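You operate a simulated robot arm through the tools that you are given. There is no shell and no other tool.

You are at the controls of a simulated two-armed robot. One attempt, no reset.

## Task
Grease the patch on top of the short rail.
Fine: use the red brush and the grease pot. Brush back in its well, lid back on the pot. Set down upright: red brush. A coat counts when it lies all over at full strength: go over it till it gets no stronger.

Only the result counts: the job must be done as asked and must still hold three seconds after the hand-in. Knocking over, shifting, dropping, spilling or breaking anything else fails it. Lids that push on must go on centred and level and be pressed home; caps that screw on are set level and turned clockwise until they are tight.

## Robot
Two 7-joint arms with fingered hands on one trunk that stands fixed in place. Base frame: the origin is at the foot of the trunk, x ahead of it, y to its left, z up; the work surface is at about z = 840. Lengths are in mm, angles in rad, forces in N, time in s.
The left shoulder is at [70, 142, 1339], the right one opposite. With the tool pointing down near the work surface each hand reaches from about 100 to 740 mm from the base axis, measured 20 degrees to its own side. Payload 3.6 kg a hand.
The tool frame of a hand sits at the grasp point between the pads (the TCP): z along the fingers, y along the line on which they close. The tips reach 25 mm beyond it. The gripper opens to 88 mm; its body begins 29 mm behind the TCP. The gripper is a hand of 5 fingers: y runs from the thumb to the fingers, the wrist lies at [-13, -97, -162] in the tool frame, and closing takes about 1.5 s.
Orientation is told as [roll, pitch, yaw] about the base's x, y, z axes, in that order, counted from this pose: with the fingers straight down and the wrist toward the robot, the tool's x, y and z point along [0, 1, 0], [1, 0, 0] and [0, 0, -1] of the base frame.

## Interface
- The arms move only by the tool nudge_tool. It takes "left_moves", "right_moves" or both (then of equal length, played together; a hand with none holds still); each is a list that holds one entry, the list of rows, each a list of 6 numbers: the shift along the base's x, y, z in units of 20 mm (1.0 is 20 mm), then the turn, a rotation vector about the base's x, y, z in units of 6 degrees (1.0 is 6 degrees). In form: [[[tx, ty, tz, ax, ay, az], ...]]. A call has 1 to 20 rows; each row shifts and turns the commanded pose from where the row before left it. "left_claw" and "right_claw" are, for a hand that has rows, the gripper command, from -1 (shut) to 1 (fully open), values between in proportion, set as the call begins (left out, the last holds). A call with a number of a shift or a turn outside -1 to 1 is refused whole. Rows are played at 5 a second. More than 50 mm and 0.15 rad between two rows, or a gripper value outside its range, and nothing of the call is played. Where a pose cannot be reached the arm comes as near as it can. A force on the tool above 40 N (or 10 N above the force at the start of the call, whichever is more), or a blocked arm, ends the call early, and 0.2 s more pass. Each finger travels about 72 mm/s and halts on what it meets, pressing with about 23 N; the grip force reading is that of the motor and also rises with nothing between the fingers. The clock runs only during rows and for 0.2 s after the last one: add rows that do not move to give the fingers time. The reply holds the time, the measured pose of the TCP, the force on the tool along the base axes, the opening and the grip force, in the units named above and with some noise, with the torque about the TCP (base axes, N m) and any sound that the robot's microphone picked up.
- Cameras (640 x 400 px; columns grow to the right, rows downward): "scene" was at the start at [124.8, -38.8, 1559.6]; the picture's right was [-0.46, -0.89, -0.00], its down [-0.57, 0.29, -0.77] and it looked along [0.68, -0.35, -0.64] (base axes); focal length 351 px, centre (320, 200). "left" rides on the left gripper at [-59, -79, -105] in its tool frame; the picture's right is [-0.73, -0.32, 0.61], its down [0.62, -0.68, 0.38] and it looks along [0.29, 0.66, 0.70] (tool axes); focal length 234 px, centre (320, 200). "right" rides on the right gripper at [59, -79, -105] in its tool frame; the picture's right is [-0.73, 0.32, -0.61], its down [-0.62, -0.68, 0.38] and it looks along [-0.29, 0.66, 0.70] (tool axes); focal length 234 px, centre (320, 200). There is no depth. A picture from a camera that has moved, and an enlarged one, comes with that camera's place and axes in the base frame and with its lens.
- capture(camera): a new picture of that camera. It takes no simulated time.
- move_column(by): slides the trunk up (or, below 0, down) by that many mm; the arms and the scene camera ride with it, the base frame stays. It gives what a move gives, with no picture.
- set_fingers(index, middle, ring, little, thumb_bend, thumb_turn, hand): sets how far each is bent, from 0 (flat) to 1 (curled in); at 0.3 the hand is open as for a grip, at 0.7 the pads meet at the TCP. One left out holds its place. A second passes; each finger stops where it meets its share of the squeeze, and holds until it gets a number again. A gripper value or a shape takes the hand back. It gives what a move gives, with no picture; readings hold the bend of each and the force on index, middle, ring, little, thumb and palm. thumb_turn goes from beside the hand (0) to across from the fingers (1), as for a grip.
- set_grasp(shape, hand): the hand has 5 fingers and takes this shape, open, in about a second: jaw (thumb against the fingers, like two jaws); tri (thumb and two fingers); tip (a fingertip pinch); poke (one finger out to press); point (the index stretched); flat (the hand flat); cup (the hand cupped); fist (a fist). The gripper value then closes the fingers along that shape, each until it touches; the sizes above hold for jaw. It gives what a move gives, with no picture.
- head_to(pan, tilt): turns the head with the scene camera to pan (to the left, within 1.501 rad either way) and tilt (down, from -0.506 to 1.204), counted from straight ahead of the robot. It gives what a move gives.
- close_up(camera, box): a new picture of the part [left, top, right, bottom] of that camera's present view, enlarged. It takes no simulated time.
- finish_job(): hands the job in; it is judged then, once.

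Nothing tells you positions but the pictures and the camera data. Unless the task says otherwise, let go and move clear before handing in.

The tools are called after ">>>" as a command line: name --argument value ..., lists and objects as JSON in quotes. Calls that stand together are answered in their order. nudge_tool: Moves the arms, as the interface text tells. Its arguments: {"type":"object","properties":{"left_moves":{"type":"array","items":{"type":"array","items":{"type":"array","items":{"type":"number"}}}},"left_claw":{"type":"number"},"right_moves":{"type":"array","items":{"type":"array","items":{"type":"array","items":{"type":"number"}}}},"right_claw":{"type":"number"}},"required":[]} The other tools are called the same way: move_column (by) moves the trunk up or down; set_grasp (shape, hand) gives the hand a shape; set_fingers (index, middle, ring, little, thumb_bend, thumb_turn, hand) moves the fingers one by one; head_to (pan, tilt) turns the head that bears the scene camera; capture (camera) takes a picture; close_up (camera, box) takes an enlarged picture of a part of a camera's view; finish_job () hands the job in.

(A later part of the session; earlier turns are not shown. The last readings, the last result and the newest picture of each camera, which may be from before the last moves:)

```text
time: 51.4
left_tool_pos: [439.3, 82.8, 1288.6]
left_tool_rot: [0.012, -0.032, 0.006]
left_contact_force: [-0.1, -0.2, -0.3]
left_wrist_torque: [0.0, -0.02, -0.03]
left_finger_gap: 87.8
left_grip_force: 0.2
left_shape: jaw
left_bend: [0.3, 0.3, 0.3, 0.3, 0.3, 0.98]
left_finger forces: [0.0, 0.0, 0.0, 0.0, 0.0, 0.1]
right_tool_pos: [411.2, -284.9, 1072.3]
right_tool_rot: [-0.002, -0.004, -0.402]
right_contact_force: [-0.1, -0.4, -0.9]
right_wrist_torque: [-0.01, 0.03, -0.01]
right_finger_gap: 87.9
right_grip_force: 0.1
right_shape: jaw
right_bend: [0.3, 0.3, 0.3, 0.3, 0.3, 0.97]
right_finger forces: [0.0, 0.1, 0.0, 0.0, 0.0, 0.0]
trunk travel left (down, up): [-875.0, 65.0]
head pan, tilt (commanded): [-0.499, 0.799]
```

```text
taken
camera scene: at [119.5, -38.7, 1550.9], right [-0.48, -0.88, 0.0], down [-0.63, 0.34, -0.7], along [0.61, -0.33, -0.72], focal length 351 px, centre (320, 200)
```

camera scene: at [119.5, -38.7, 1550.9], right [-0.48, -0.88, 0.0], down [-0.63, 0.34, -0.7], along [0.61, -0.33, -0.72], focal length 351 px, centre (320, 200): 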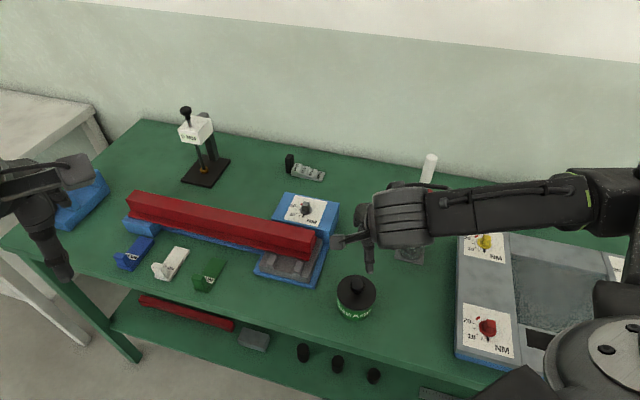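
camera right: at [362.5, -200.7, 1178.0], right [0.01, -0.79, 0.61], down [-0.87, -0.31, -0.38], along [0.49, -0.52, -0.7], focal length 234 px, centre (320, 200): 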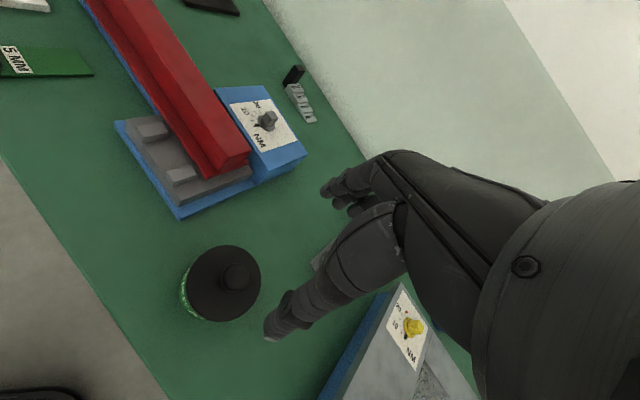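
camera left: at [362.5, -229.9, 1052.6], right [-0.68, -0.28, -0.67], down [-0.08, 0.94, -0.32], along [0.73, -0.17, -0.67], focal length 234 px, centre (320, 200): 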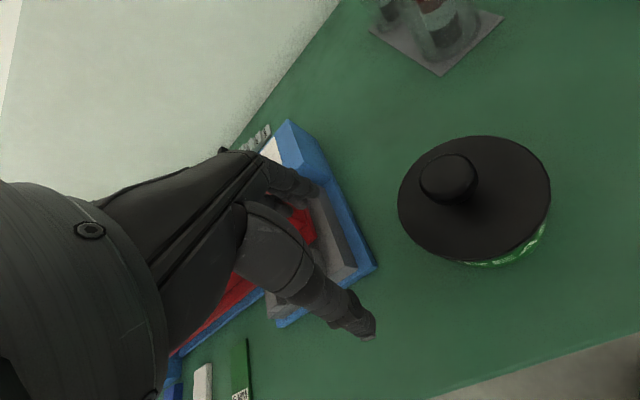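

>>> nudge_tool --right_moves '[[[0, 0, -0.9, 0, 0, 0], [0, 0, -0.9, 0, 0, 0], [0, 0, -0.9, 0, 0, 0], [0, 0, -0.9, 0, 0, 0], [0, 0, -0.9, 0, 0, 0], [0, 0, -0.9, 0, 0, 0], [0, 0, -0.9, 0, 0, 0], [0, 0, 0, 0, 0, 0]]]'

>>> capture --camera "right"

>>> capture --camera "left"

>>> close_up --camera "scene" --box '[296, 200, 456, 330]'

```text
time: 53.2
left_tool_pos: [439.3, 84.5, 1289.1]
left_tool_rot: [0.012, -0.032, 0.008]
left_contact_force: [-0.5, 0.6, 0.4]
left_wrist_torque: [-0.02, 0.0, -0.01]
left_finger_gap: 88.2
left_grip_force: 0.0
left_shape: jaw
left_bend: [0.3, 0.3, 0.3, 0.3, 0.3, 0.98]
left_finger forces: [0.0, 0.0, 0.0, 0.1, 0.0, 0.0]
right_tool_pos: [410.6, -285.3, 946.4]
right_tool_rot: [0.001, -0.001, -0.4]
right_contact_force: [0.1, 0.2, 0.3]
right_wrist_torque: [0.0, -0.03, -0.02]
right_finger_gap: 87.9
right_grip_force: 0.1
right_shape: jaw
right_bend: [0.3, 0.3, 0.3, 0.3, 0.3, 0.97]
right_finger forces: [0.1, 0.1, 0.1, 0.0, 0.1, 0.0]
trunk travel left (down, up): [-875.0, 65.0]
head pan, tilt (commanded): [-0.499, 0.799]
```

```text
taken
camera right: at [362.4, -200.7, 1052.4], right [0.01, -0.79, 0.61], down [-0.87, -0.31, -0.38], along [0.49, -0.52, -0.7], focal length 234 px, centre (320, 200)
```

right: 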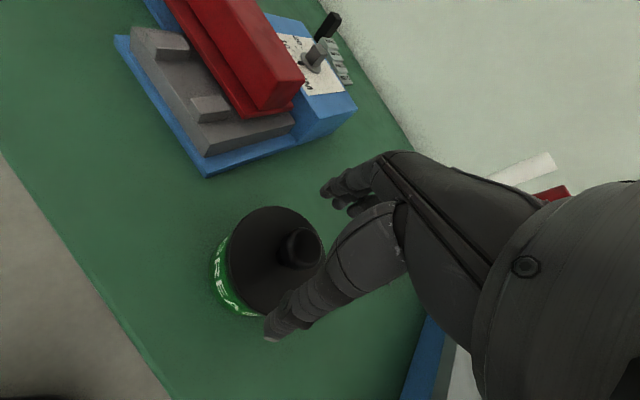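

```text
taken
camera left: at [357.2, 23.4, 1390.7], right [-0.3, -0.72, -0.63], down [-0.67, 0.62, -0.4], along [0.68, 0.3, -0.67], focal length 234 px, centre (320, 200)
```

left: 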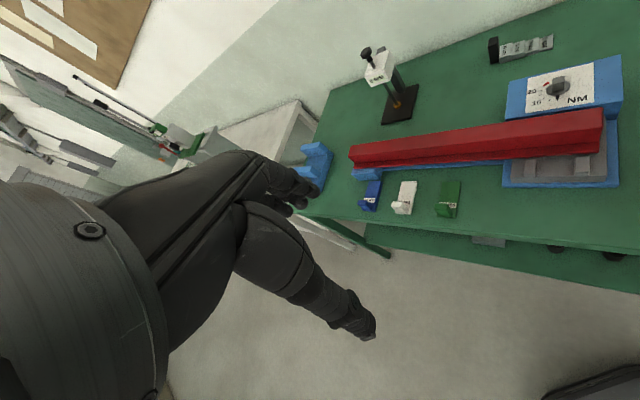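

```text
3.08 times, centred on (376, 265) of scene
camera zoom: at [119.8, -38.4, 1550.9], right [-0.48, -0.88, 0.0], down [-0.63, 0.34, -0.7], along [0.61, -0.33, -0.72], focal length 1081 px, centre (148, 0)
```

zoom: 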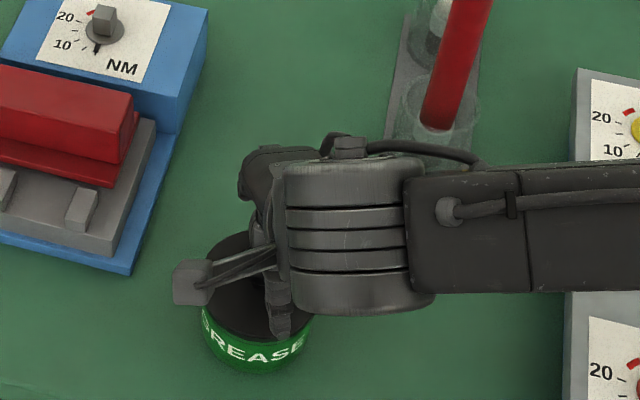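

The knob is where I predicted it. I'll narrow the fingers to about 50 mm, then lower them around it.

>>> nudge_tool --right_moves '[[[0, 0, 0, 0, 0, 0], [0, 0, 0, 0, 0, 0], [0, 0, 0, 0, 0, 0], [0, 0, 0, 0, 0, 0], [0, 0, 0, 0, 0, 0]]]' --right_claw 0.15

>>> close_up --camera "right" --box '[190, 130, 430, 360]'

>>> nudge_tool --right_moves '[[[0, 0, -0.5, 0, 0, 0], [0, 0, -0.5, 0, 0, 0], [0, 0, -0.6, 0, 0, 0], [0, 0, 0, 0, 0, 0]]]'

>>> close_up --camera "right" --box '[190, 130, 430, 360]'

```text
time: 54.4
left_tool_pos: [439.5, 84.1, 1288.3]
left_tool_rot: [0.013, -0.034, 0.008]
left_contact_force: [-0.2, -0.4, -0.1]
left_wrist_torque: [0.0, -0.05, 0.0]
left_finger_gap: 87.8
left_grip_force: 0.1
left_shape: jaw
left_bend: [0.3, 0.3, 0.3, 0.3, 0.3, 0.98]
left_finger forces: [0.0, 0.1, 0.0, 0.0, 0.1, 0.0]
right_tool_pos: [411.4, -284.5, 947.4]
right_tool_rot: [0.001, -0.003, -0.399]
right_contact_force: [-1.0, -0.3, -0.5]
right_wrist_torque: [0.0, 0.02, 0.04]
right_finger_gap: 51.0
right_grip_force: 0.1
right_shape: jaw
right_bend: [0.74, 0.41, 0.38, 0.44, 0.66, 1.0]
right_finger forces: [0.0, 0.0, 0.0, 0.0, 0.0, 0.0]
trunk travel left (down, up): [-875.0, 65.0]
head pan, tilt (commanded): [-0.499, 0.799]
```

```text
1.74 times, centred on (310, 245) of right
camera zoom: at [362.5, -200.8, 1052.6], right [0.01, -0.79, 0.61], down [-0.87, -0.31, -0.38], along [0.49, -0.52, -0.7], focal length 407 px, centre (337, 122)
```

zoom: 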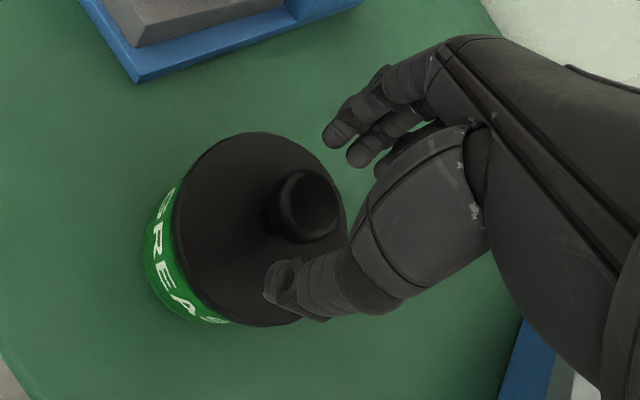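

```text
time: 55.2
left_tool_pos: [435.9, 85.4, 1291.3]
left_tool_rot: [0.012, -0.037, 0.006]
left_contact_force: [0.2, 0.1, -1.2]
left_wrist_torque: [-0.02, -0.03, -0.02]
left_finger_gap: 87.7
left_grip_force: 0.0
left_shape: jaw
left_bend: [0.3, 0.3, 0.3, 0.3, 0.3, 0.98]
left_finger forces: [0.0, 0.0, 0.1, 0.1, 0.0, 0.0]
right_tool_pos: [413.9, -284.2, 924.8]
right_tool_rot: [0.004, -0.016, -0.399]
right_contact_force: [-0.3, -0.7, 16.6]
right_wrist_torque: [0.23, 0.53, 0.01]
right_finger_gap: 51.2
right_grip_force: 0.0
right_shape: jaw
right_bend: [0.74, 0.42, 0.38, 0.44, 0.66, 1.0]
right_finger forces: [0.0, 0.8, 0.1, 0.0, 16.1, 0.0]
trunk travel left (down, up): [-875.0, 65.0]
head pan, tilt (commanded): [-0.499, 0.799]
stopped in row 3 (right hand): the force on the tool passed its limit at 56 N (the readings are from after the stop); the commanded pose is now the measured one
```

```text
1.74 times, centred on (310, 245) of right
camera zoom: at [363.1, -200.0, 1029.0], right [0.0, -0.79, 0.61], down [-0.86, -0.31, -0.4], along [0.51, -0.52, -0.69], focal length 407 px, centre (337, 122)
```

zoom: 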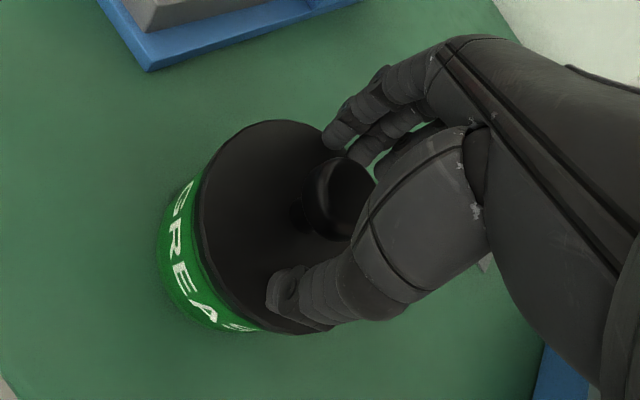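

The thumb tip reaches further below the grasp point than I reckoned and touched the lid. I'll raise the hand and check that the pot hasn't shifted.

>>> nudge_tool --right_moves '[[[0, 0, 0.5, 0, 0, 0], [-0.1, 0, 0.7, 0, 0, 0], [0, 0, 0, 0, 0, 0]]]'

>>> capture --camera "right"

>>> close_up --camera "scene" --box '[296, 200, 456, 330]'

```text
time: 56.0
left_tool_pos: [439.5, 83.5, 1288.4]
left_tool_rot: [0.011, -0.033, 0.008]
left_contact_force: [0.4, 0.5, 0.2]
left_wrist_torque: [-0.02, 0.01, 0.01]
left_finger_gap: 87.8
left_grip_force: 0.1
left_shape: jaw
left_bend: [0.3, 0.3, 0.3, 0.3, 0.3, 0.98]
left_finger forces: [0.1, 0.1, 0.0, 0.0, 0.1, 0.0]
right_tool_pos: [413.9, -285.8, 945.7]
right_tool_rot: [0.005, -0.013, -0.401]
right_contact_force: [-1.4, -0.8, -0.2]
right_wrist_torque: [-0.01, 0.02, 0.0]
right_finger_gap: 50.5
right_grip_force: 0.1
right_shape: jaw
right_bend: [0.74, 0.42, 0.38, 0.44, 0.66, 1.0]
right_finger forces: [0.0, 0.0, 0.1, 0.1, 0.0, 0.0]
trunk travel left (down, up): [-875.0, 65.0]
head pan, tilt (commanded): [-0.499, 0.799]
```

```text
taken
camera right: at [363.9, -201.3, 1050.7], right [0.01, -0.79, 0.61], down [-0.87, -0.31, -0.39], along [0.5, -0.52, -0.69], focal length 234 px, centre (320, 200)
```

right: 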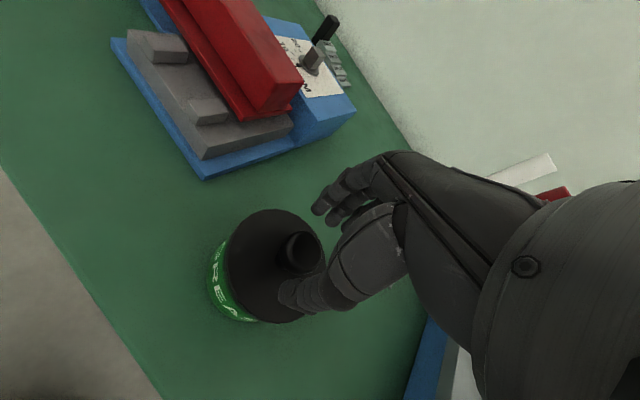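

```text
3.08 times, centred on (376, 265) of scene
camera zoom: at [120.4, -38.6, 1550.8], right [-0.48, -0.88, 0.0], down [-0.63, 0.34, -0.7], along [0.61, -0.33, -0.72], focal length 1081 px, centre (148, 0)
```

zoom: 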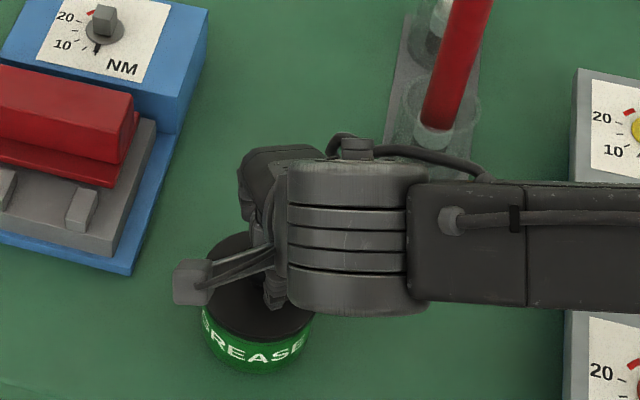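

The pot is undisturbed. I'll straighten and re-centre the hand, close it nearly to the knob's width, and see how low the thumb reaches.

>>> nudge_tool --right_moves '[[[-0.15, 0.07, 0, 0, 0.12, 0], [0, 0, 0, 0, 0, 0], [0, 0, 0, 0, 0, 0], [0, 0, 0, 0, 0, 0], [0, 0, 0, 0, 0, 0]]]' --right_claw -0.18

>>> close_up --camera "right" --box '[190, 130, 430, 360]'

>>> close_up --camera "scene" --box '[316, 220, 416, 320]'

```text
time: 57.2
left_tool_pos: [439.4, 82.8, 1288.4]
left_tool_rot: [0.012, -0.033, 0.007]
left_contact_force: [-0.9, 0.0, -0.5]
left_wrist_torque: [0.01, 0.02, 0.0]
left_finger_gap: 87.8
left_grip_force: 0.1
left_shape: jaw
left_bend: [0.3, 0.3, 0.3, 0.3, 0.3, 0.98]
left_finger forces: [0.1, 0.1, 0.0, 0.0, 0.0, 0.0]
right_tool_pos: [409.6, -285.1, 946.0]
right_tool_rot: [0.001, -0.003, -0.402]
right_contact_force: [-0.7, -0.1, 1.2]
right_wrist_torque: [-0.02, -0.01, 0.01]
right_finger_gap: 36.6
right_grip_force: 0.1
right_shape: jaw
right_bend: [0.74, 0.48, 0.45, 0.43, 0.72, 1.0]
right_finger forces: [0.0, 0.0, 0.1, 0.1, 0.1, 0.1]
trunk travel left (down, up): [-875.0, 65.0]
head pan, tilt (commanded): [-0.499, 0.799]
```

```text
1.74 times, centred on (310, 245) of right
camera zoom: at [361.9, -199.6, 1051.4], right [0.01, -0.79, 0.61], down [-0.87, -0.31, -0.38], along [0.49, -0.52, -0.69], focal length 407 px, centre (337, 122)
```

zoom: 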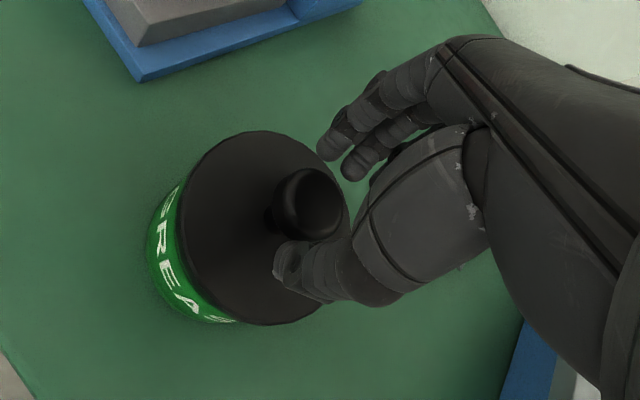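

```text
4.00 times, centred on (366, 270) of scene
camera zoom: at [119.9, -38.5, 1550.8], right [-0.48, -0.88, 0.0], down [-0.63, 0.34, -0.7], along [0.61, -0.33, -0.72], focal length 1405 px, centre (136, -80)
```

zoom: 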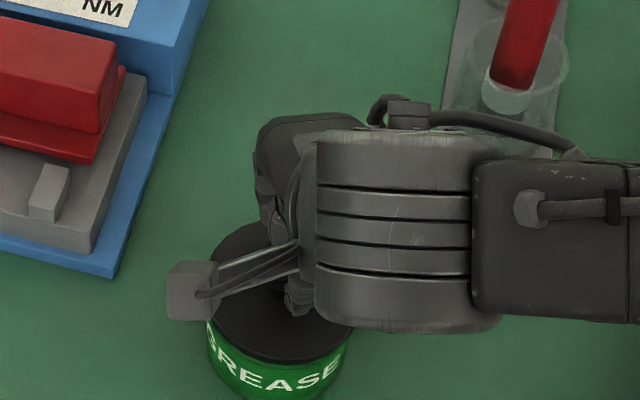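

>>> nudge_tool --right_moves '[[[0, 0, -0.25, 0, 0, 0], [0, 0, -0.25, 0, 0, 0], [0, 0, -0.25, 0, 0, 0], [0, 0, -0.15, 0, 0, 0], [0, 0, 0, 0, 0, 0]]]'

>>> close_up --camera "right" --box '[190, 130, 430, 360]'

```text
time: 58.4
left_tool_pos: [438.0, 83.0, 1288.4]
left_tool_rot: [0.012, -0.034, 0.008]
left_contact_force: [0.1, 0.7, 0.2]
left_wrist_torque: [0.0, -0.02, 0.0]
left_finger_gap: 87.7
left_grip_force: 0.0
left_shape: jaw
left_bend: [0.3, 0.3, 0.3, 0.3, 0.3, 0.98]
left_finger forces: [0.1, 0.0, 0.1, 0.1, 0.1, 0.0]
right_tool_pos: [411.0, -284.6, 928.2]
right_tool_rot: [0.0, -0.002, -0.402]
right_contact_force: [0.3, -0.3, -0.7]
right_wrist_torque: [0.0, -0.01, 0.01]
right_finger_gap: 36.5
right_grip_force: 0.0
right_shape: jaw
right_bend: [0.74, 0.48, 0.45, 0.43, 0.72, 1.0]
right_finger forces: [0.0, 0.0, 0.0, 0.0, 0.0, 0.0]
trunk travel left (down, up): [-875.0, 65.0]
head pan, tilt (commanded): [-0.499, 0.799]
```

```text
1.74 times, centred on (310, 245) of right
camera zoom: at [361.6, -199.9, 1033.2], right [0.01, -0.79, 0.61], down [-0.87, -0.31, -0.38], along [0.49, -0.52, -0.7], focal length 407 px, centre (337, 122)
```

zoom: 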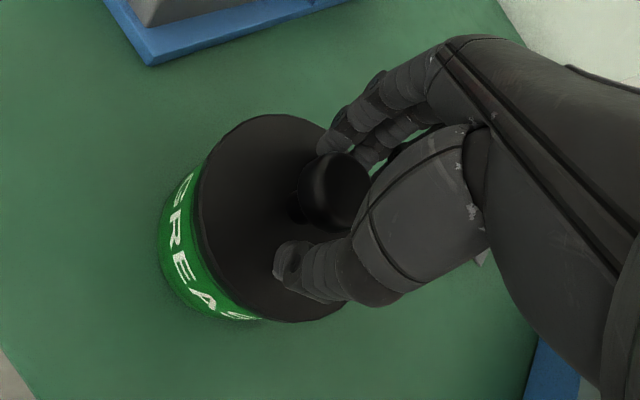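

>>> nudge_tool --right_moves '[[[0, 0, -0.12, 0, 0, 0], [0, 0, -0.12, 0, 0, 0], [0, 0, -0.12, 0, 0, 0], [0, 0, 0, 0, 0, 0]]]'

>>> close_up --camera "right" --box '[190, 130, 430, 360]'

```text
time: 59.4
left_tool_pos: [435.1, 86.0, 1290.0]
left_tool_rot: [0.011, -0.036, 0.006]
left_contact_force: [-0.1, -0.2, -0.3]
left_wrist_torque: [0.01, 0.01, 0.02]
left_finger_gap: 87.8
left_grip_force: 0.1
left_shape: jaw
left_bend: [0.3, 0.3, 0.3, 0.3, 0.3, 0.98]
left_finger forces: [0.0, 0.1, 0.1, 0.0, 0.0, 0.1]
right_tool_pos: [407.6, -282.2, 923.6]
right_tool_rot: [0.0, -0.008, -0.4]
right_contact_force: [-2.4, -0.7, 31.1]
right_wrist_torque: [-0.24, -1.14, -0.06]
right_finger_gap: 27.4
right_grip_force: 23.5
right_shape: jaw
right_bend: [0.75, 0.59, 0.57, 0.54, 0.8, 1.0]
right_finger forces: [33.8, 0.0, 0.0, 0.0, 16.5, 0.0]
trunk travel left (down, up): [-875.0, 65.0]
head pan, tilt (commanded): [-0.499, 0.799]
```

```text
1.74 times, centred on (310, 245) of right
camera zoom: at [358.8, -198.3, 1028.9], right [0.01, -0.79, 0.61], down [-0.87, -0.31, -0.39], along [0.5, -0.53, -0.69], focal length 407 px, centre (337, 122)
```

zoom: 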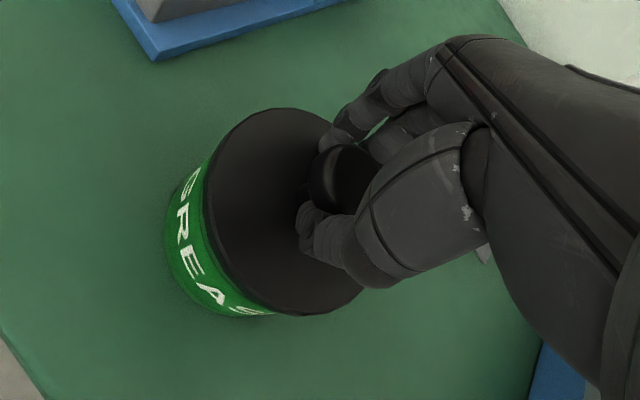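

The index finger is pressing on the knob top and the reading is 31 N, so this isn't a proper grip. I'll open the hand, raise it, and work out how the fingers are arranged.

>>> nudge_tool --right_moves '[[[0, 0, 0.1, 0, 0, 0], [0, 0, 0.1, 0, 0, 0], [0, 0, 0.3, 0, 0, 0], [0, 0, 0.5, 0, 0, 0], [0, 0, 0.5, 0, 0, 0], [0, 0, 0.5, 0, 0, 0], [0, 0, 0, 0, 0, 0]]]' --right_claw 0.1

>>> capture --camera "right"

>>> close_up --camera "right" --box '[190, 130, 430, 360]'

>>> close_up --camera "scene" --box '[296, 200, 456, 330]'

```text
time: 61.0
left_tool_pos: [440.1, 84.1, 1288.6]
left_tool_rot: [0.013, -0.032, 0.008]
left_contact_force: [1.1, 0.1, -0.8]
left_wrist_torque: [0.03, 0.01, -0.02]
left_finger_gap: 87.6
left_grip_force: 0.0
left_shape: jaw
left_bend: [0.3, 0.3, 0.3, 0.3, 0.3, 0.98]
left_finger forces: [0.1, 0.0, 0.1, 0.0, 0.1, 0.0]
right_tool_pos: [409.8, -284.1, 959.9]
right_tool_rot: [0.001, -0.001, -0.401]
right_contact_force: [0.6, -0.2, 0.4]
right_wrist_torque: [0.02, 0.03, 0.0]
right_finger_gap: 48.0
right_grip_force: 0.1
right_shape: jaw
right_bend: [0.74, 0.43, 0.39, 0.42, 0.67, 1.0]
right_finger forces: [0.0, 0.0, 0.0, 0.1, 0.0, 0.1]
trunk travel left (down, up): [-875.0, 65.0]
head pan, tilt (commanded): [-0.499, 0.799]
```

```text
taken
camera right: at [361.4, -199.6, 1066.1], right [0.01, -0.79, 0.61], down [-0.87, -0.31, -0.38], along [0.49, -0.52, -0.69], focal length 234 px, centre (320, 200)
```

right: 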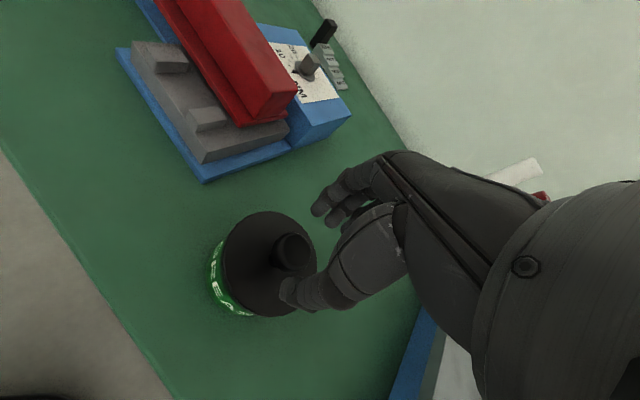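

```text
1.74 times, centred on (310, 245) of right
camera zoom: at [361.4, -199.6, 1066.1], right [0.01, -0.79, 0.61], down [-0.87, -0.31, -0.38], along [0.49, -0.52, -0.69], focal length 407 px, centre (337, 122)
```

zoom: 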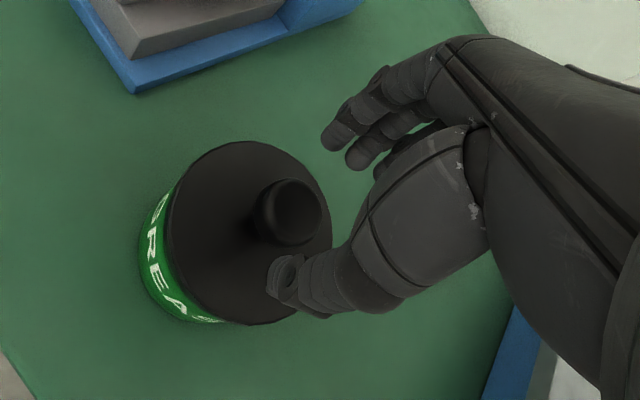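

```text
3.08 times, centred on (376, 265) of scene
camera zoom: at [119.7, -38.4, 1550.8], right [-0.48, -0.88, 0.0], down [-0.63, 0.34, -0.7], along [0.61, -0.33, -0.72], focal length 1081 px, centre (148, 0)
```

zoom: 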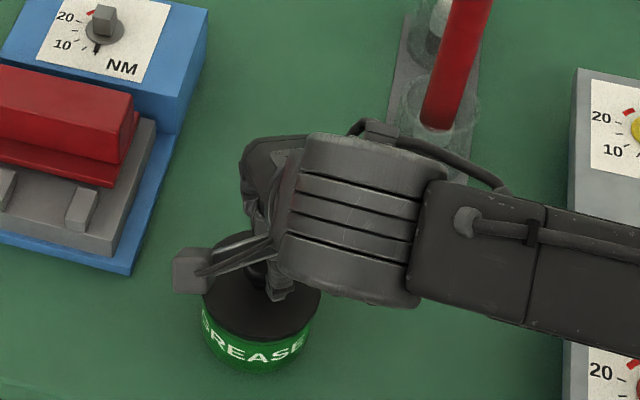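

The pot is still fine. In the jaw shape the index folds in and fouls the knob, so I'll raise the hand and try the three-finger shape.

>>> nudge_tool --right_moves '[[[0, 0, 1, 0, 0, 0], [0, 0, 1, 0, 0, 0], [0, 0, 0.5, 0, 0, 0], [0, 0, 0, 0, 0, 0]]]'

>>> set_grasp --hand "right" --shape "tri"

>>> capture --camera "right"

>>> nudge_tool --right_moves '[[[0, 0, 0, 0, 0, 0], [0, 0, 0, 0, 0, 0], [0, 0, 0, 0, 0, 0], [0, 0, 0, 0, 0, 0], [0, 0, 0, 0, 0, 0]]]' --right_claw -0.2

>>> capture --camera "right"

>>> close_up --camera "right" --box '[220, 130, 440, 330]'

```text
time: 62.0
left_tool_pos: [439.4, 83.9, 1289.5]
left_tool_rot: [0.013, -0.034, 0.008]
left_contact_force: [0.4, -0.2, 0.0]
left_wrist_torque: [-0.02, -0.02, 0.0]
left_finger_gap: 87.6
left_grip_force: 0.0
left_shape: jaw
left_bend: [0.3, 0.3, 0.3, 0.3, 0.3, 0.98]
left_finger forces: [0.0, 0.0, 0.1, 0.0, 0.1, 0.0]
right_tool_pos: [410.6, -282.7, 1010.6]
right_tool_rot: [0.002, -0.002, -0.4]
right_contact_force: [0.6, 0.4, 0.9]
right_wrist_torque: [-0.03, -0.02, -0.04]
right_finger_gap: 48.0
right_grip_force: 0.1
right_shape: jaw
right_bend: [0.74, 0.42, 0.39, 0.42, 0.67, 1.0]
right_finger forces: [0.1, 0.0, 0.0, 0.0, 0.0, 0.1]
trunk travel left (down, up): [-875.0, 65.0]
head pan, tilt (commanded): [-0.499, 0.799]
```

```text
time: 62.9
left_tool_pos: [439.3, 84.2, 1288.5]
left_tool_rot: [0.012, -0.034, 0.008]
left_contact_force: [-0.3, -0.1, -0.5]
left_wrist_torque: [0.02, 0.01, -0.04]
left_finger_gap: 87.8
left_grip_force: 0.1
left_shape: jaw
left_bend: [0.3, 0.3, 0.3, 0.3, 0.3, 0.98]
left_finger forces: [0.1, 0.0, 0.1, 0.0, 0.0, 0.0]
right_tool_pos: [409.8, -283.3, 1011.4]
right_tool_rot: [0.0, -0.003, -0.399]
right_contact_force: [0.0, 1.0, 1.2]
right_wrist_torque: [-0.02, -0.05, 0.0]
right_finger_gap: 87.8
right_grip_force: 0.0
right_shape: tri
right_bend: [0.3, 0.3, 0.99, 0.99, 0.3, 0.98]
right_finger forces: [0.0, 0.0, 0.1, 0.0, 0.0, 0.1]
trunk travel left (down, up): [-875.0, 65.0]
head pan, tilt (commanded): [-0.499, 0.799]
```

```text
taken
camera right: at [361.2, -199.3, 1116.3], right [0.01, -0.79, 0.61], down [-0.87, -0.31, -0.38], along [0.49, -0.52, -0.69], focal length 234 px, centre (320, 200)
```

right: 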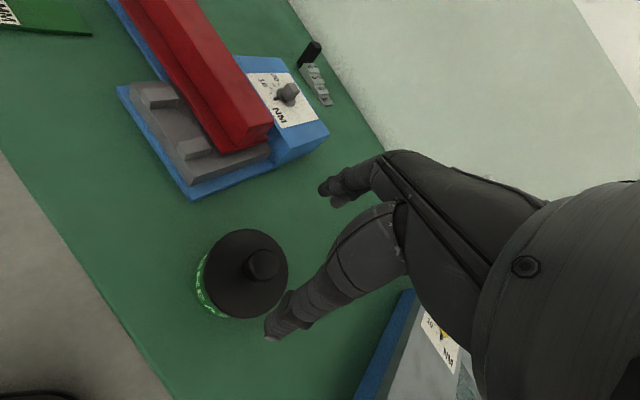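

```text
time: 64.1
left_tool_pos: [439.1, 83.1, 1289.3]
left_tool_rot: [0.012, -0.032, 0.007]
left_contact_force: [0.9, 0.1, 0.1]
left_wrist_torque: [-0.01, -0.02, 0.01]
left_finger_gap: 87.7
left_grip_force: 0.0
left_shape: jaw
left_bend: [0.3, 0.3, 0.3, 0.3, 0.3, 0.98]
left_finger forces: [0.1, 0.1, 0.1, 0.0, 0.0, 0.0]
right_tool_pos: [411.5, -285.4, 1010.6]
right_tool_rot: [0.0, -0.001, -0.399]
right_contact_force: [-1.1, 0.0, -0.1]
right_wrist_torque: [0.02, -0.01, 0.01]
right_finger_gap: 35.5
right_grip_force: 0.0
right_shape: tri
right_bend: [0.74, 0.49, 0.99, 0.99, 0.72, 1.0]
right_finger forces: [0.1, 0.0, 0.1, 0.1, 0.1, 0.0]
trunk travel left (down, up): [-875.0, 65.0]
head pan, tilt (commanded): [-0.499, 0.799]
```

```text
taken
camera right: at [361.1, -199.3, 1116.4], right [0.01, -0.79, 0.61], down [-0.87, -0.31, -0.38], along [0.49, -0.52, -0.69], focal length 234 px, centre (320, 200)
```

right: 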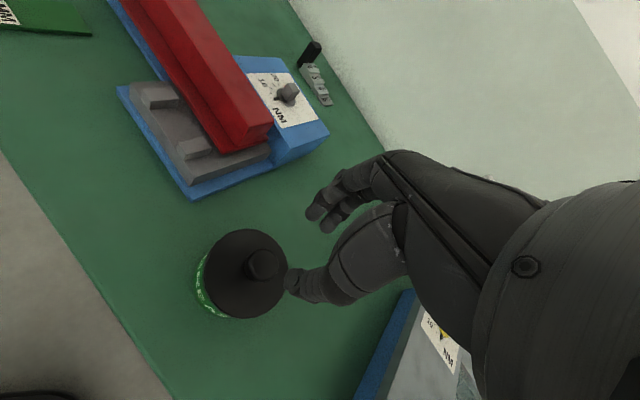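

```text
2.00 times, centred on (330, 230) of right
camera zoom: at [361.1, -199.3, 1116.4], right [0.01, -0.79, 0.61], down [-0.87, -0.31, -0.38], along [0.49, -0.52, -0.69], focal length 468 px, centre (300, 140)
```

zoom: 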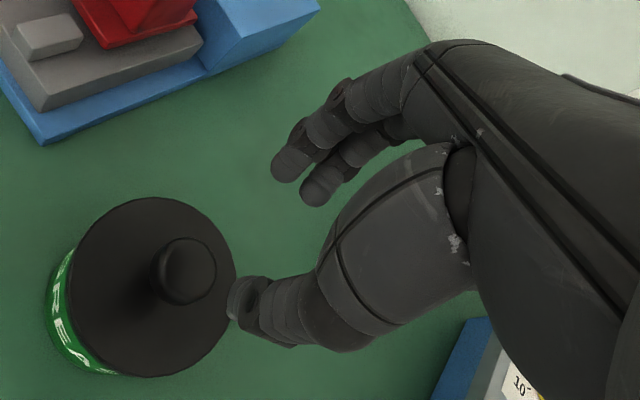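

In the three-finger shape, thumb and index meet on the tool's centre line, with the middle finger to one side. I'll lower to z≈928, where I had clearance before, and pinch the knob with the fingertips.

>>> nudge_tool --right_moves '[[[0, 0, -1, 0, 0, 0], [0, 0, -1, 0, 0, 0], [0, 0, -1, 0, 0, 0], [0, 0, -0.5, 0, 0, 0], [0, 0, -0.3, 0, 0, 0], [0, 0, -0.3, 0, 0, 0], [0, 0, 0, 0, 0, 0]]]'

>>> close_up --camera "right" --box '[190, 130, 430, 360]'

```text
time: 65.7
left_tool_pos: [440.4, 83.0, 1288.6]
left_tool_rot: [0.011, -0.034, 0.006]
left_contact_force: [-0.5, -0.7, -1.1]
left_wrist_torque: [0.01, 0.01, -0.03]
left_finger_gap: 87.4
left_grip_force: 0.1
left_shape: jaw
left_bend: [0.3, 0.3, 0.3, 0.3, 0.3, 0.98]
left_finger forces: [0.0, 0.0, 0.0, 0.0, 0.1, 0.1]
right_tool_pos: [410.2, -284.0, 930.0]
right_tool_rot: [-0.001, -0.001, -0.401]
right_contact_force: [0.2, -0.1, 0.7]
right_wrist_torque: [-0.02, -0.01, -0.01]
right_finger_gap: 35.4
right_grip_force: 0.0
right_shape: tri
right_bend: [0.74, 0.49, 0.99, 0.99, 0.72, 1.0]
right_finger forces: [0.1, 0.0, 0.0, 0.0, 0.1, 0.1]
trunk travel left (down, up): [-875.0, 65.0]
head pan, tilt (commanded): [-0.499, 0.799]
```

```text
1.74 times, centred on (310, 245) of right
camera zoom: at [361.1, -199.2, 1034.1], right [0.01, -0.79, 0.61], down [-0.87, -0.31, -0.38], along [0.49, -0.52, -0.69], focal length 407 px, centre (337, 122)
```

zoom: 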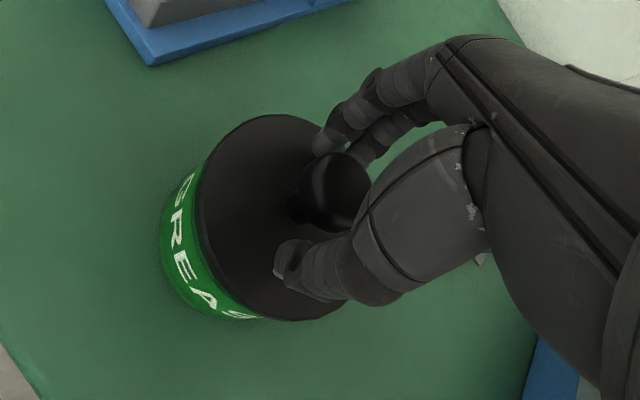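

The knob is really a ball of about 29 mm centred near z≈922, so at z=930 the fingertips sit around its lower half. That's a good pinch, so I'm closing now.

>>> nudge_tool --right_moves '[[[0, 0, 0, 0, 0, 0], [0, 0, 0, 0, 0, 0], [0, 0, 0, 0, 0, 0], [0, 0, 0, 0, 0, 0], [0, 0, 0, 0, 0, 0], [0, 0, 0, 0, 0, 0]]]' --right_claw -1

>>> close_up --camera "right" --box '[190, 130, 430, 360]'

>>> close_up --camera "scene" --box '[296, 200, 456, 330]'

```text
time: 67.1
left_tool_pos: [439.4, 83.8, 1287.9]
left_tool_rot: [0.012, -0.033, 0.008]
left_contact_force: [0.1, 0.3, 0.2]
left_wrist_torque: [-0.02, 0.02, 0.02]
left_finger_gap: 87.7
left_grip_force: 0.1
left_shape: jaw
left_bend: [0.3, 0.3, 0.3, 0.3, 0.3, 0.98]
left_finger forces: [0.1, 0.1, 0.0, 0.1, 0.0, 0.1]
right_tool_pos: [409.9, -283.4, 928.9]
right_tool_rot: [0.001, -0.001, -0.402]
right_contact_force: [-0.6, -0.3, -0.6]
right_wrist_torque: [-0.02, 0.0, 0.02]
right_finger_gap: 15.7
right_grip_force: 23.4
right_shape: tri
right_bend: [0.74, 0.72, 1.0, 1.0, 0.79, 1.0]
right_finger forces: [11.4, 8.8, 0.1, 0.2, 16.4, 0.0]
trunk travel left (down, up): [-875.0, 65.0]
head pan, tilt (commanded): [-0.499, 0.799]
heard: snap
```

```text
1.74 times, centred on (310, 245) of right
camera zoom: at [361.1, -199.2, 1034.3], right [0.01, -0.79, 0.61], down [-0.87, -0.31, -0.38], along [0.49, -0.52, -0.69], focal length 407 px, centre (337, 122)
```

zoom: 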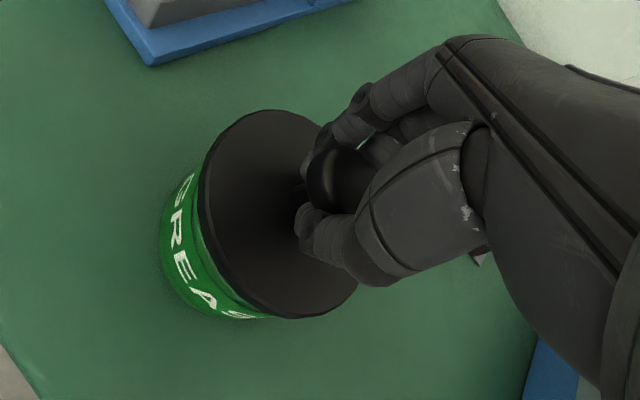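

```text
3.08 times, centred on (376, 265) of scene
camera zoom: at [119.8, -38.4, 1550.8], right [-0.48, -0.88, 0.0], down [-0.63, 0.34, -0.7], along [0.61, -0.33, -0.72], focal length 1081 px, centre (148, 0)
```

zoom: 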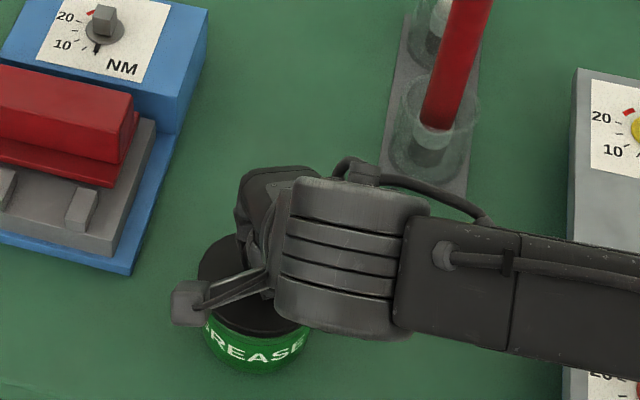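

I heard a snap and the lid seems to have popped loose, now held at about 16 N. I'll lift a little and check that the pot stays down.

>>> nudge_tool --right_moves '[[[0, 0, 0.15, 0, 0, 0], [0, 0, 0.2, 0, 0, 0], [0, 0, 0.25, 0, 0, 0], [0, 0, 0.4, 0, 0, 0], [0, 0, 0, 0, 0, 0]]]'

>>> close_up --camera "right" --box '[190, 130, 430, 360]'

>>> close_up --camera "scene" --box '[296, 200, 456, 330]'

```text
time: 68.3
left_tool_pos: [439.6, 83.9, 1290.0]
left_tool_rot: [0.012, -0.035, 0.007]
left_contact_force: [-0.2, 0.8, -0.6]
left_wrist_torque: [0.03, 0.01, 0.0]
left_finger_gap: 87.8
left_grip_force: 0.0
left_shape: jaw
left_bend: [0.3, 0.3, 0.3, 0.3, 0.3, 0.98]
left_finger forces: [0.0, 0.0, 0.1, 0.0, 0.0, 0.0]
right_tool_pos: [409.8, -285.2, 949.2]
right_tool_rot: [0.001, -0.003, -0.402]
right_contact_force: [-0.3, 0.3, -0.8]
right_wrist_torque: [-0.02, -0.04, -0.01]
right_finger_gap: 15.8
right_grip_force: 22.8
right_shape: tri
right_bend: [0.74, 0.72, 1.0, 1.0, 0.79, 1.0]
right_finger forces: [11.8, 9.1, 0.0, 0.1, 16.6, 0.1]
trunk travel left (down, up): [-875.0, 65.0]
head pan, tilt (commanded): [-0.499, 0.799]
```

```text
1.74 times, centred on (310, 245) of right
camera zoom: at [361.5, -199.6, 1054.3], right [0.01, -0.79, 0.61], down [-0.87, -0.31, -0.38], along [0.49, -0.52, -0.69], focal length 407 px, centre (337, 122)
```

zoom: 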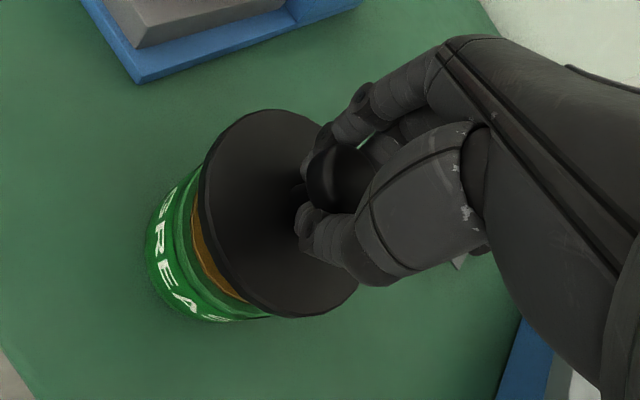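

```text
3.08 times, centred on (376, 265) of scene
camera zoom: at [119.9, -38.5, 1550.8], right [-0.48, -0.88, 0.0], down [-0.63, 0.34, -0.7], along [0.61, -0.33, -0.72], focal length 1081 px, centre (148, 0)
```

zoom: 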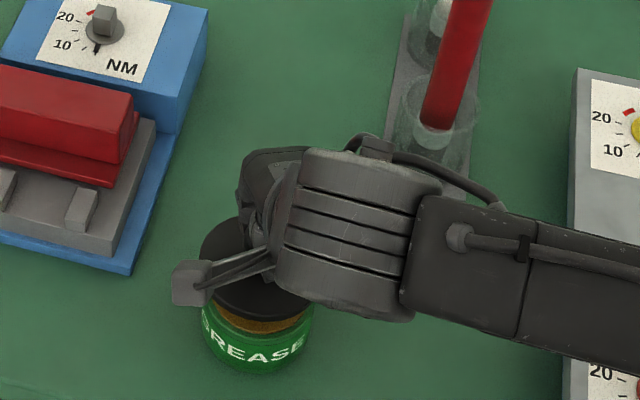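

The lid is off and level in the grip, and orange grease shows in the pot. I'll set the lid down on the clear spot between the pot and the tray, at about (340, -380).

>>> nudge_tool --right_moves '[[[0, 0, 0.9, 0, 0, 0], [0, 0, 0.9, 0, 0, 0], [-0.583, -0.8, 0, 0, 0, 0], [-0.583, -0.8, 0, 0, 0, 0], [-0.583, -0.8, 0, 0, 0, 0], [-0.583, -0.8, 0, 0, 0, 0], [-0.583, -0.8, 0, 0, 0, 0], [-0.583, -0.8, 0, 0, 0, 0], [0, 0, -0.8, 0, 0, 0], [0, 0, -0.8, 0, 0, 0], [0, 0, -0.6, 0, 0, 0], [0, 0, 0, 0, 0, 0]]]'

>>> capture --camera "scene"

>>> capture --camera "right"

```text
time: 70.9
left_tool_pos: [439.1, 83.5, 1288.8]
left_tool_rot: [0.013, -0.033, 0.006]
left_contact_force: [0.1, -0.3, -0.1]
left_wrist_torque: [-0.02, 0.01, 0.01]
left_finger_gap: 88.0
left_grip_force: 0.1
left_shape: jaw
left_bend: [0.3, 0.3, 0.3, 0.3, 0.3, 0.98]
left_finger forces: [0.1, 0.1, 0.0, 0.1, 0.0, 0.0]
right_tool_pos: [340.4, -380.0, 939.3]
right_tool_rot: [0.0, -0.001, -0.403]
right_contact_force: [0.1, -0.5, 0.2]
right_wrist_torque: [-0.01, -0.04, -0.01]
right_finger_gap: 15.6
right_grip_force: 23.3
right_shape: tri
right_bend: [0.74, 0.72, 1.0, 1.0, 0.79, 1.0]
right_finger forces: [12.2, 9.0, 0.0, 0.1, 17.3, 0.1]
trunk travel left (down, up): [-875.0, 65.0]
head pan, tilt (commanded): [-0.499, 0.799]
```

```text
taken
camera scene: at [120.0, -38.6, 1550.8], right [-0.48, -0.88, 0.0], down [-0.63, 0.34, -0.7], along [0.61, -0.33, -0.72], focal length 351 px, centre (320, 200)
```

scene: 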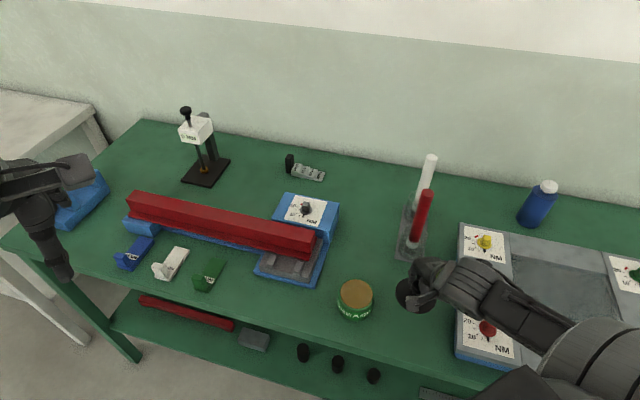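

```text
taken
camera right: at [291.5, -296.2, 1045.9], right [0.01, -0.79, 0.61], down [-0.87, -0.31, -0.38], along [0.49, -0.52, -0.69], focal length 234 px, centre (320, 200)
```

right: 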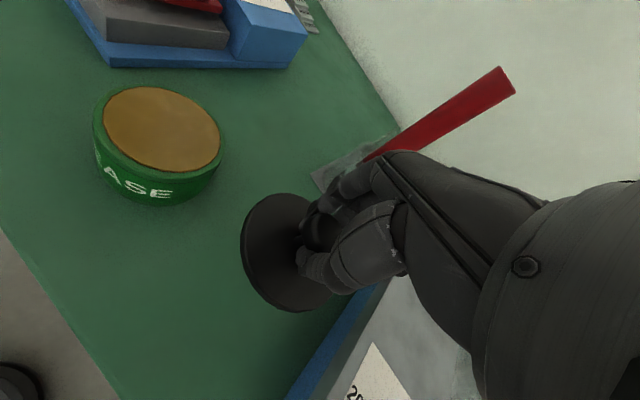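

The grease pot is open. Now I'll lower the lid to the bench gently.

>>> nudge_tool --right_moves '[[[0, 0, -0.5, 0, 0, 0], [0, 0, -0.5, 0, 0, 0], [0, 0, -0.4, 0, 0, 0], [0, 0, 0, 0, 0, 0]]]'

>>> nudge_tool --right_moves '[[[0, 0, -0.15, 0, 0, 0], [0, 0, -0.15, 0, 0, 0], [0, 0, 0, 0, 0, 0]]]'

>>> capture --camera "right"

>>> close_up --camera "scene" --box '[346, 220, 506, 350]'

```text
time: 71.9
left_tool_pos: [439.8, 83.8, 1288.7]
left_tool_rot: [0.011, -0.034, 0.006]
left_contact_force: [-0.3, -0.7, 1.0]
left_wrist_torque: [0.05, -0.03, -0.01]
left_finger_gap: 87.6
left_grip_force: 0.0
left_shape: jaw
left_bend: [0.3, 0.3, 0.3, 0.3, 0.3, 0.98]
left_finger forces: [0.1, 0.0, 0.0, 0.0, 0.0, 0.0]
right_tool_pos: [340.6, -379.0, 912.5]
right_tool_rot: [0.0, -0.003, -0.402]
right_contact_force: [-0.4, -0.6, 0.1]
right_wrist_torque: [0.0, -0.03, 0.02]
right_finger_gap: 15.4
right_grip_force: 23.1
right_shape: tri
right_bend: [0.74, 0.72, 1.0, 1.0, 0.79, 1.0]
right_finger forces: [12.1, 8.9, 0.0, 0.0, 17.4, 0.0]
trunk travel left (down, up): [-875.0, 65.0]
head pan, tilt (commanded): [-0.499, 0.799]
```

```text
time: 72.7
left_tool_pos: [438.7, 83.9, 1289.0]
left_tool_rot: [0.012, -0.032, 0.008]
left_contact_force: [-0.2, -0.1, 0.2]
left_wrist_torque: [-0.01, -0.03, 0.01]
left_finger_gap: 87.7
left_grip_force: 0.0
left_shape: jaw
left_bend: [0.3, 0.3, 0.3, 0.3, 0.3, 0.98]
left_finger forces: [0.0, 0.1, 0.0, 0.0, 0.1, 0.0]
right_tool_pos: [340.3, -381.1, 906.5]
right_tool_rot: [-0.001, -0.003, -0.4]
right_contact_force: [0.0, -0.1, -0.2]
right_wrist_torque: [-0.03, 0.01, -0.03]
right_finger_gap: 15.7
right_grip_force: 22.8
right_shape: tri
right_bend: [0.74, 0.72, 1.0, 1.0, 0.79, 1.0]
right_finger forces: [12.1, 8.9, 0.0, 0.1, 17.7, 0.0]
trunk travel left (down, up): [-875.0, 65.0]
head pan, tilt (commanded): [-0.499, 0.799]
```

```text
taken
camera right: at [291.8, -296.1, 1012.2], right [0.01, -0.79, 0.61], down [-0.87, -0.31, -0.38], along [0.49, -0.52, -0.69], focal length 234 px, centre (320, 200)
```

right: 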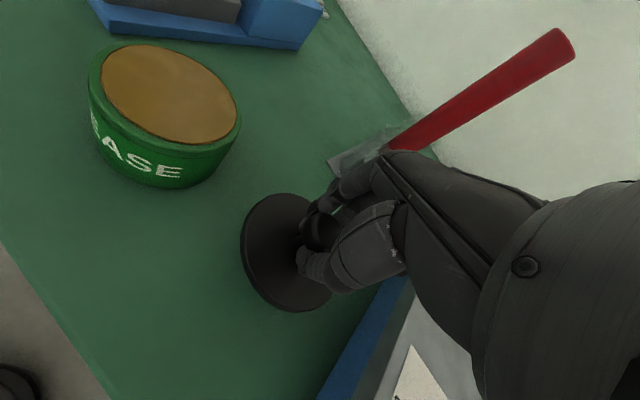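

```text
3.08 times, centred on (426, 285) of scene
camera zoom: at [119.8, -38.6, 1550.8], right [-0.48, -0.88, 0.0], down [-0.63, 0.34, -0.7], along [0.61, -0.33, -0.72], focal length 1081 px, centre (-6, -62)
```

zoom: 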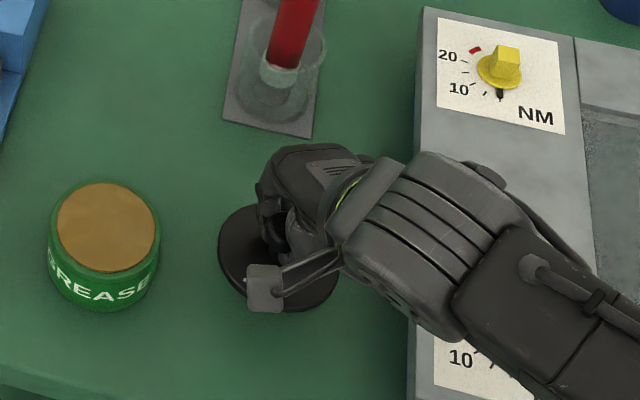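

>>> nudge_tool --right_moves '[[[0, 0, -0.1, 0, 0, 0], [0, 0, -0.1, 0, 0, 0], [0, 0, 0, 0, 0, 0]]]'

>>> nudge_tool --right_moves '[[[0, 0, -0.1, 0, 0, 0], [0, 0, -0.1, 0, 0, 0], [0, 0, 0, 0, 0, 0]]]'

>>> nudge_tool --right_moves '[[[0, 0, -0.1, 0, 0, 0], [0, 0, 0, 0, 0, 0]]]'

```text
time: 73.5
left_tool_pos: [439.1, 83.7, 1290.9]
left_tool_rot: [0.011, -0.032, 0.007]
left_contact_force: [-0.2, -0.4, 0.9]
left_wrist_torque: [0.0, 0.03, 0.02]
left_finger_gap: 87.9
left_grip_force: 0.2
left_shape: jaw
left_bend: [0.3, 0.3, 0.3, 0.3, 0.3, 0.98]
left_finger forces: [0.0, 0.0, 0.0, 0.1, 0.0, 0.1]
right_tool_pos: [339.5, -380.5, 902.7]
right_tool_rot: [0.0, -0.002, -0.399]
right_contact_force: [-0.4, 0.5, 0.3]
right_wrist_torque: [-0.02, 0.02, -0.01]
right_finger_gap: 15.5
right_grip_force: 22.8
right_shape: tri
right_bend: [0.74, 0.72, 1.0, 1.0, 0.79, 1.0]
right_finger forces: [12.0, 9.0, 0.1, 0.0, 17.5, 0.1]
trunk travel left (down, up): [-875.0, 65.0]
head pan, tilt (commanded): [-0.499, 0.799]
```

```text
time: 74.3
left_tool_pos: [438.5, 82.4, 1288.7]
left_tool_rot: [0.013, -0.032, 0.008]
left_contact_force: [-0.4, 0.1, 0.6]
left_wrist_torque: [-0.03, 0.02, -0.05]
left_finger_gap: 87.6
left_grip_force: 0.1
left_shape: jaw
left_bend: [0.3, 0.3, 0.3, 0.3, 0.3, 0.98]
left_finger forces: [0.1, 0.0, 0.1, 0.0, 0.0, 0.1]
right_tool_pos: [339.5, -380.8, 898.0]
right_tool_rot: [0.0, -0.001, -0.402]
right_contact_force: [-0.1, 0.1, -0.6]
right_wrist_torque: [-0.02, 0.06, 0.0]
right_finger_gap: 15.7
right_grip_force: 23.3
right_shape: tri
right_bend: [0.74, 0.72, 1.0, 1.0, 0.79, 1.0]
right_finger forces: [12.1, 8.8, 0.0, 0.0, 17.6, 0.0]
trunk travel left (down, up): [-875.0, 65.0]
head pan, tilt (commanded): [-0.499, 0.799]
```

```text
time: 74.9
left_tool_pos: [439.9, 83.4, 1290.0]
left_tool_rot: [0.013, -0.033, 0.008]
left_contact_force: [0.1, 0.0, -0.1]
left_wrist_torque: [-0.01, -0.01, 0.05]
left_finger_gap: 87.7
left_grip_force: 0.1
left_shape: jaw
left_bend: [0.3, 0.3, 0.3, 0.3, 0.3, 0.98]
left_finger forces: [0.0, 0.0, 0.1, 0.0, 0.1, 0.0]
right_tool_pos: [339.3, -381.6, 896.5]
right_tool_rot: [0.001, -0.002, -0.402]
right_contact_force: [-0.3, -0.1, 0.0]
right_wrist_torque: [-0.01, 0.0, -0.04]
right_finger_gap: 15.6
right_grip_force: 22.8
right_shape: tri
right_bend: [0.74, 0.72, 1.0, 1.0, 0.79, 1.0]
right_finger forces: [12.1, 8.9, 0.0, 0.0, 17.6, 0.0]
trunk travel left (down, up): [-875.0, 65.0]
head pan, tilt (commanded): [-0.499, 0.799]
```

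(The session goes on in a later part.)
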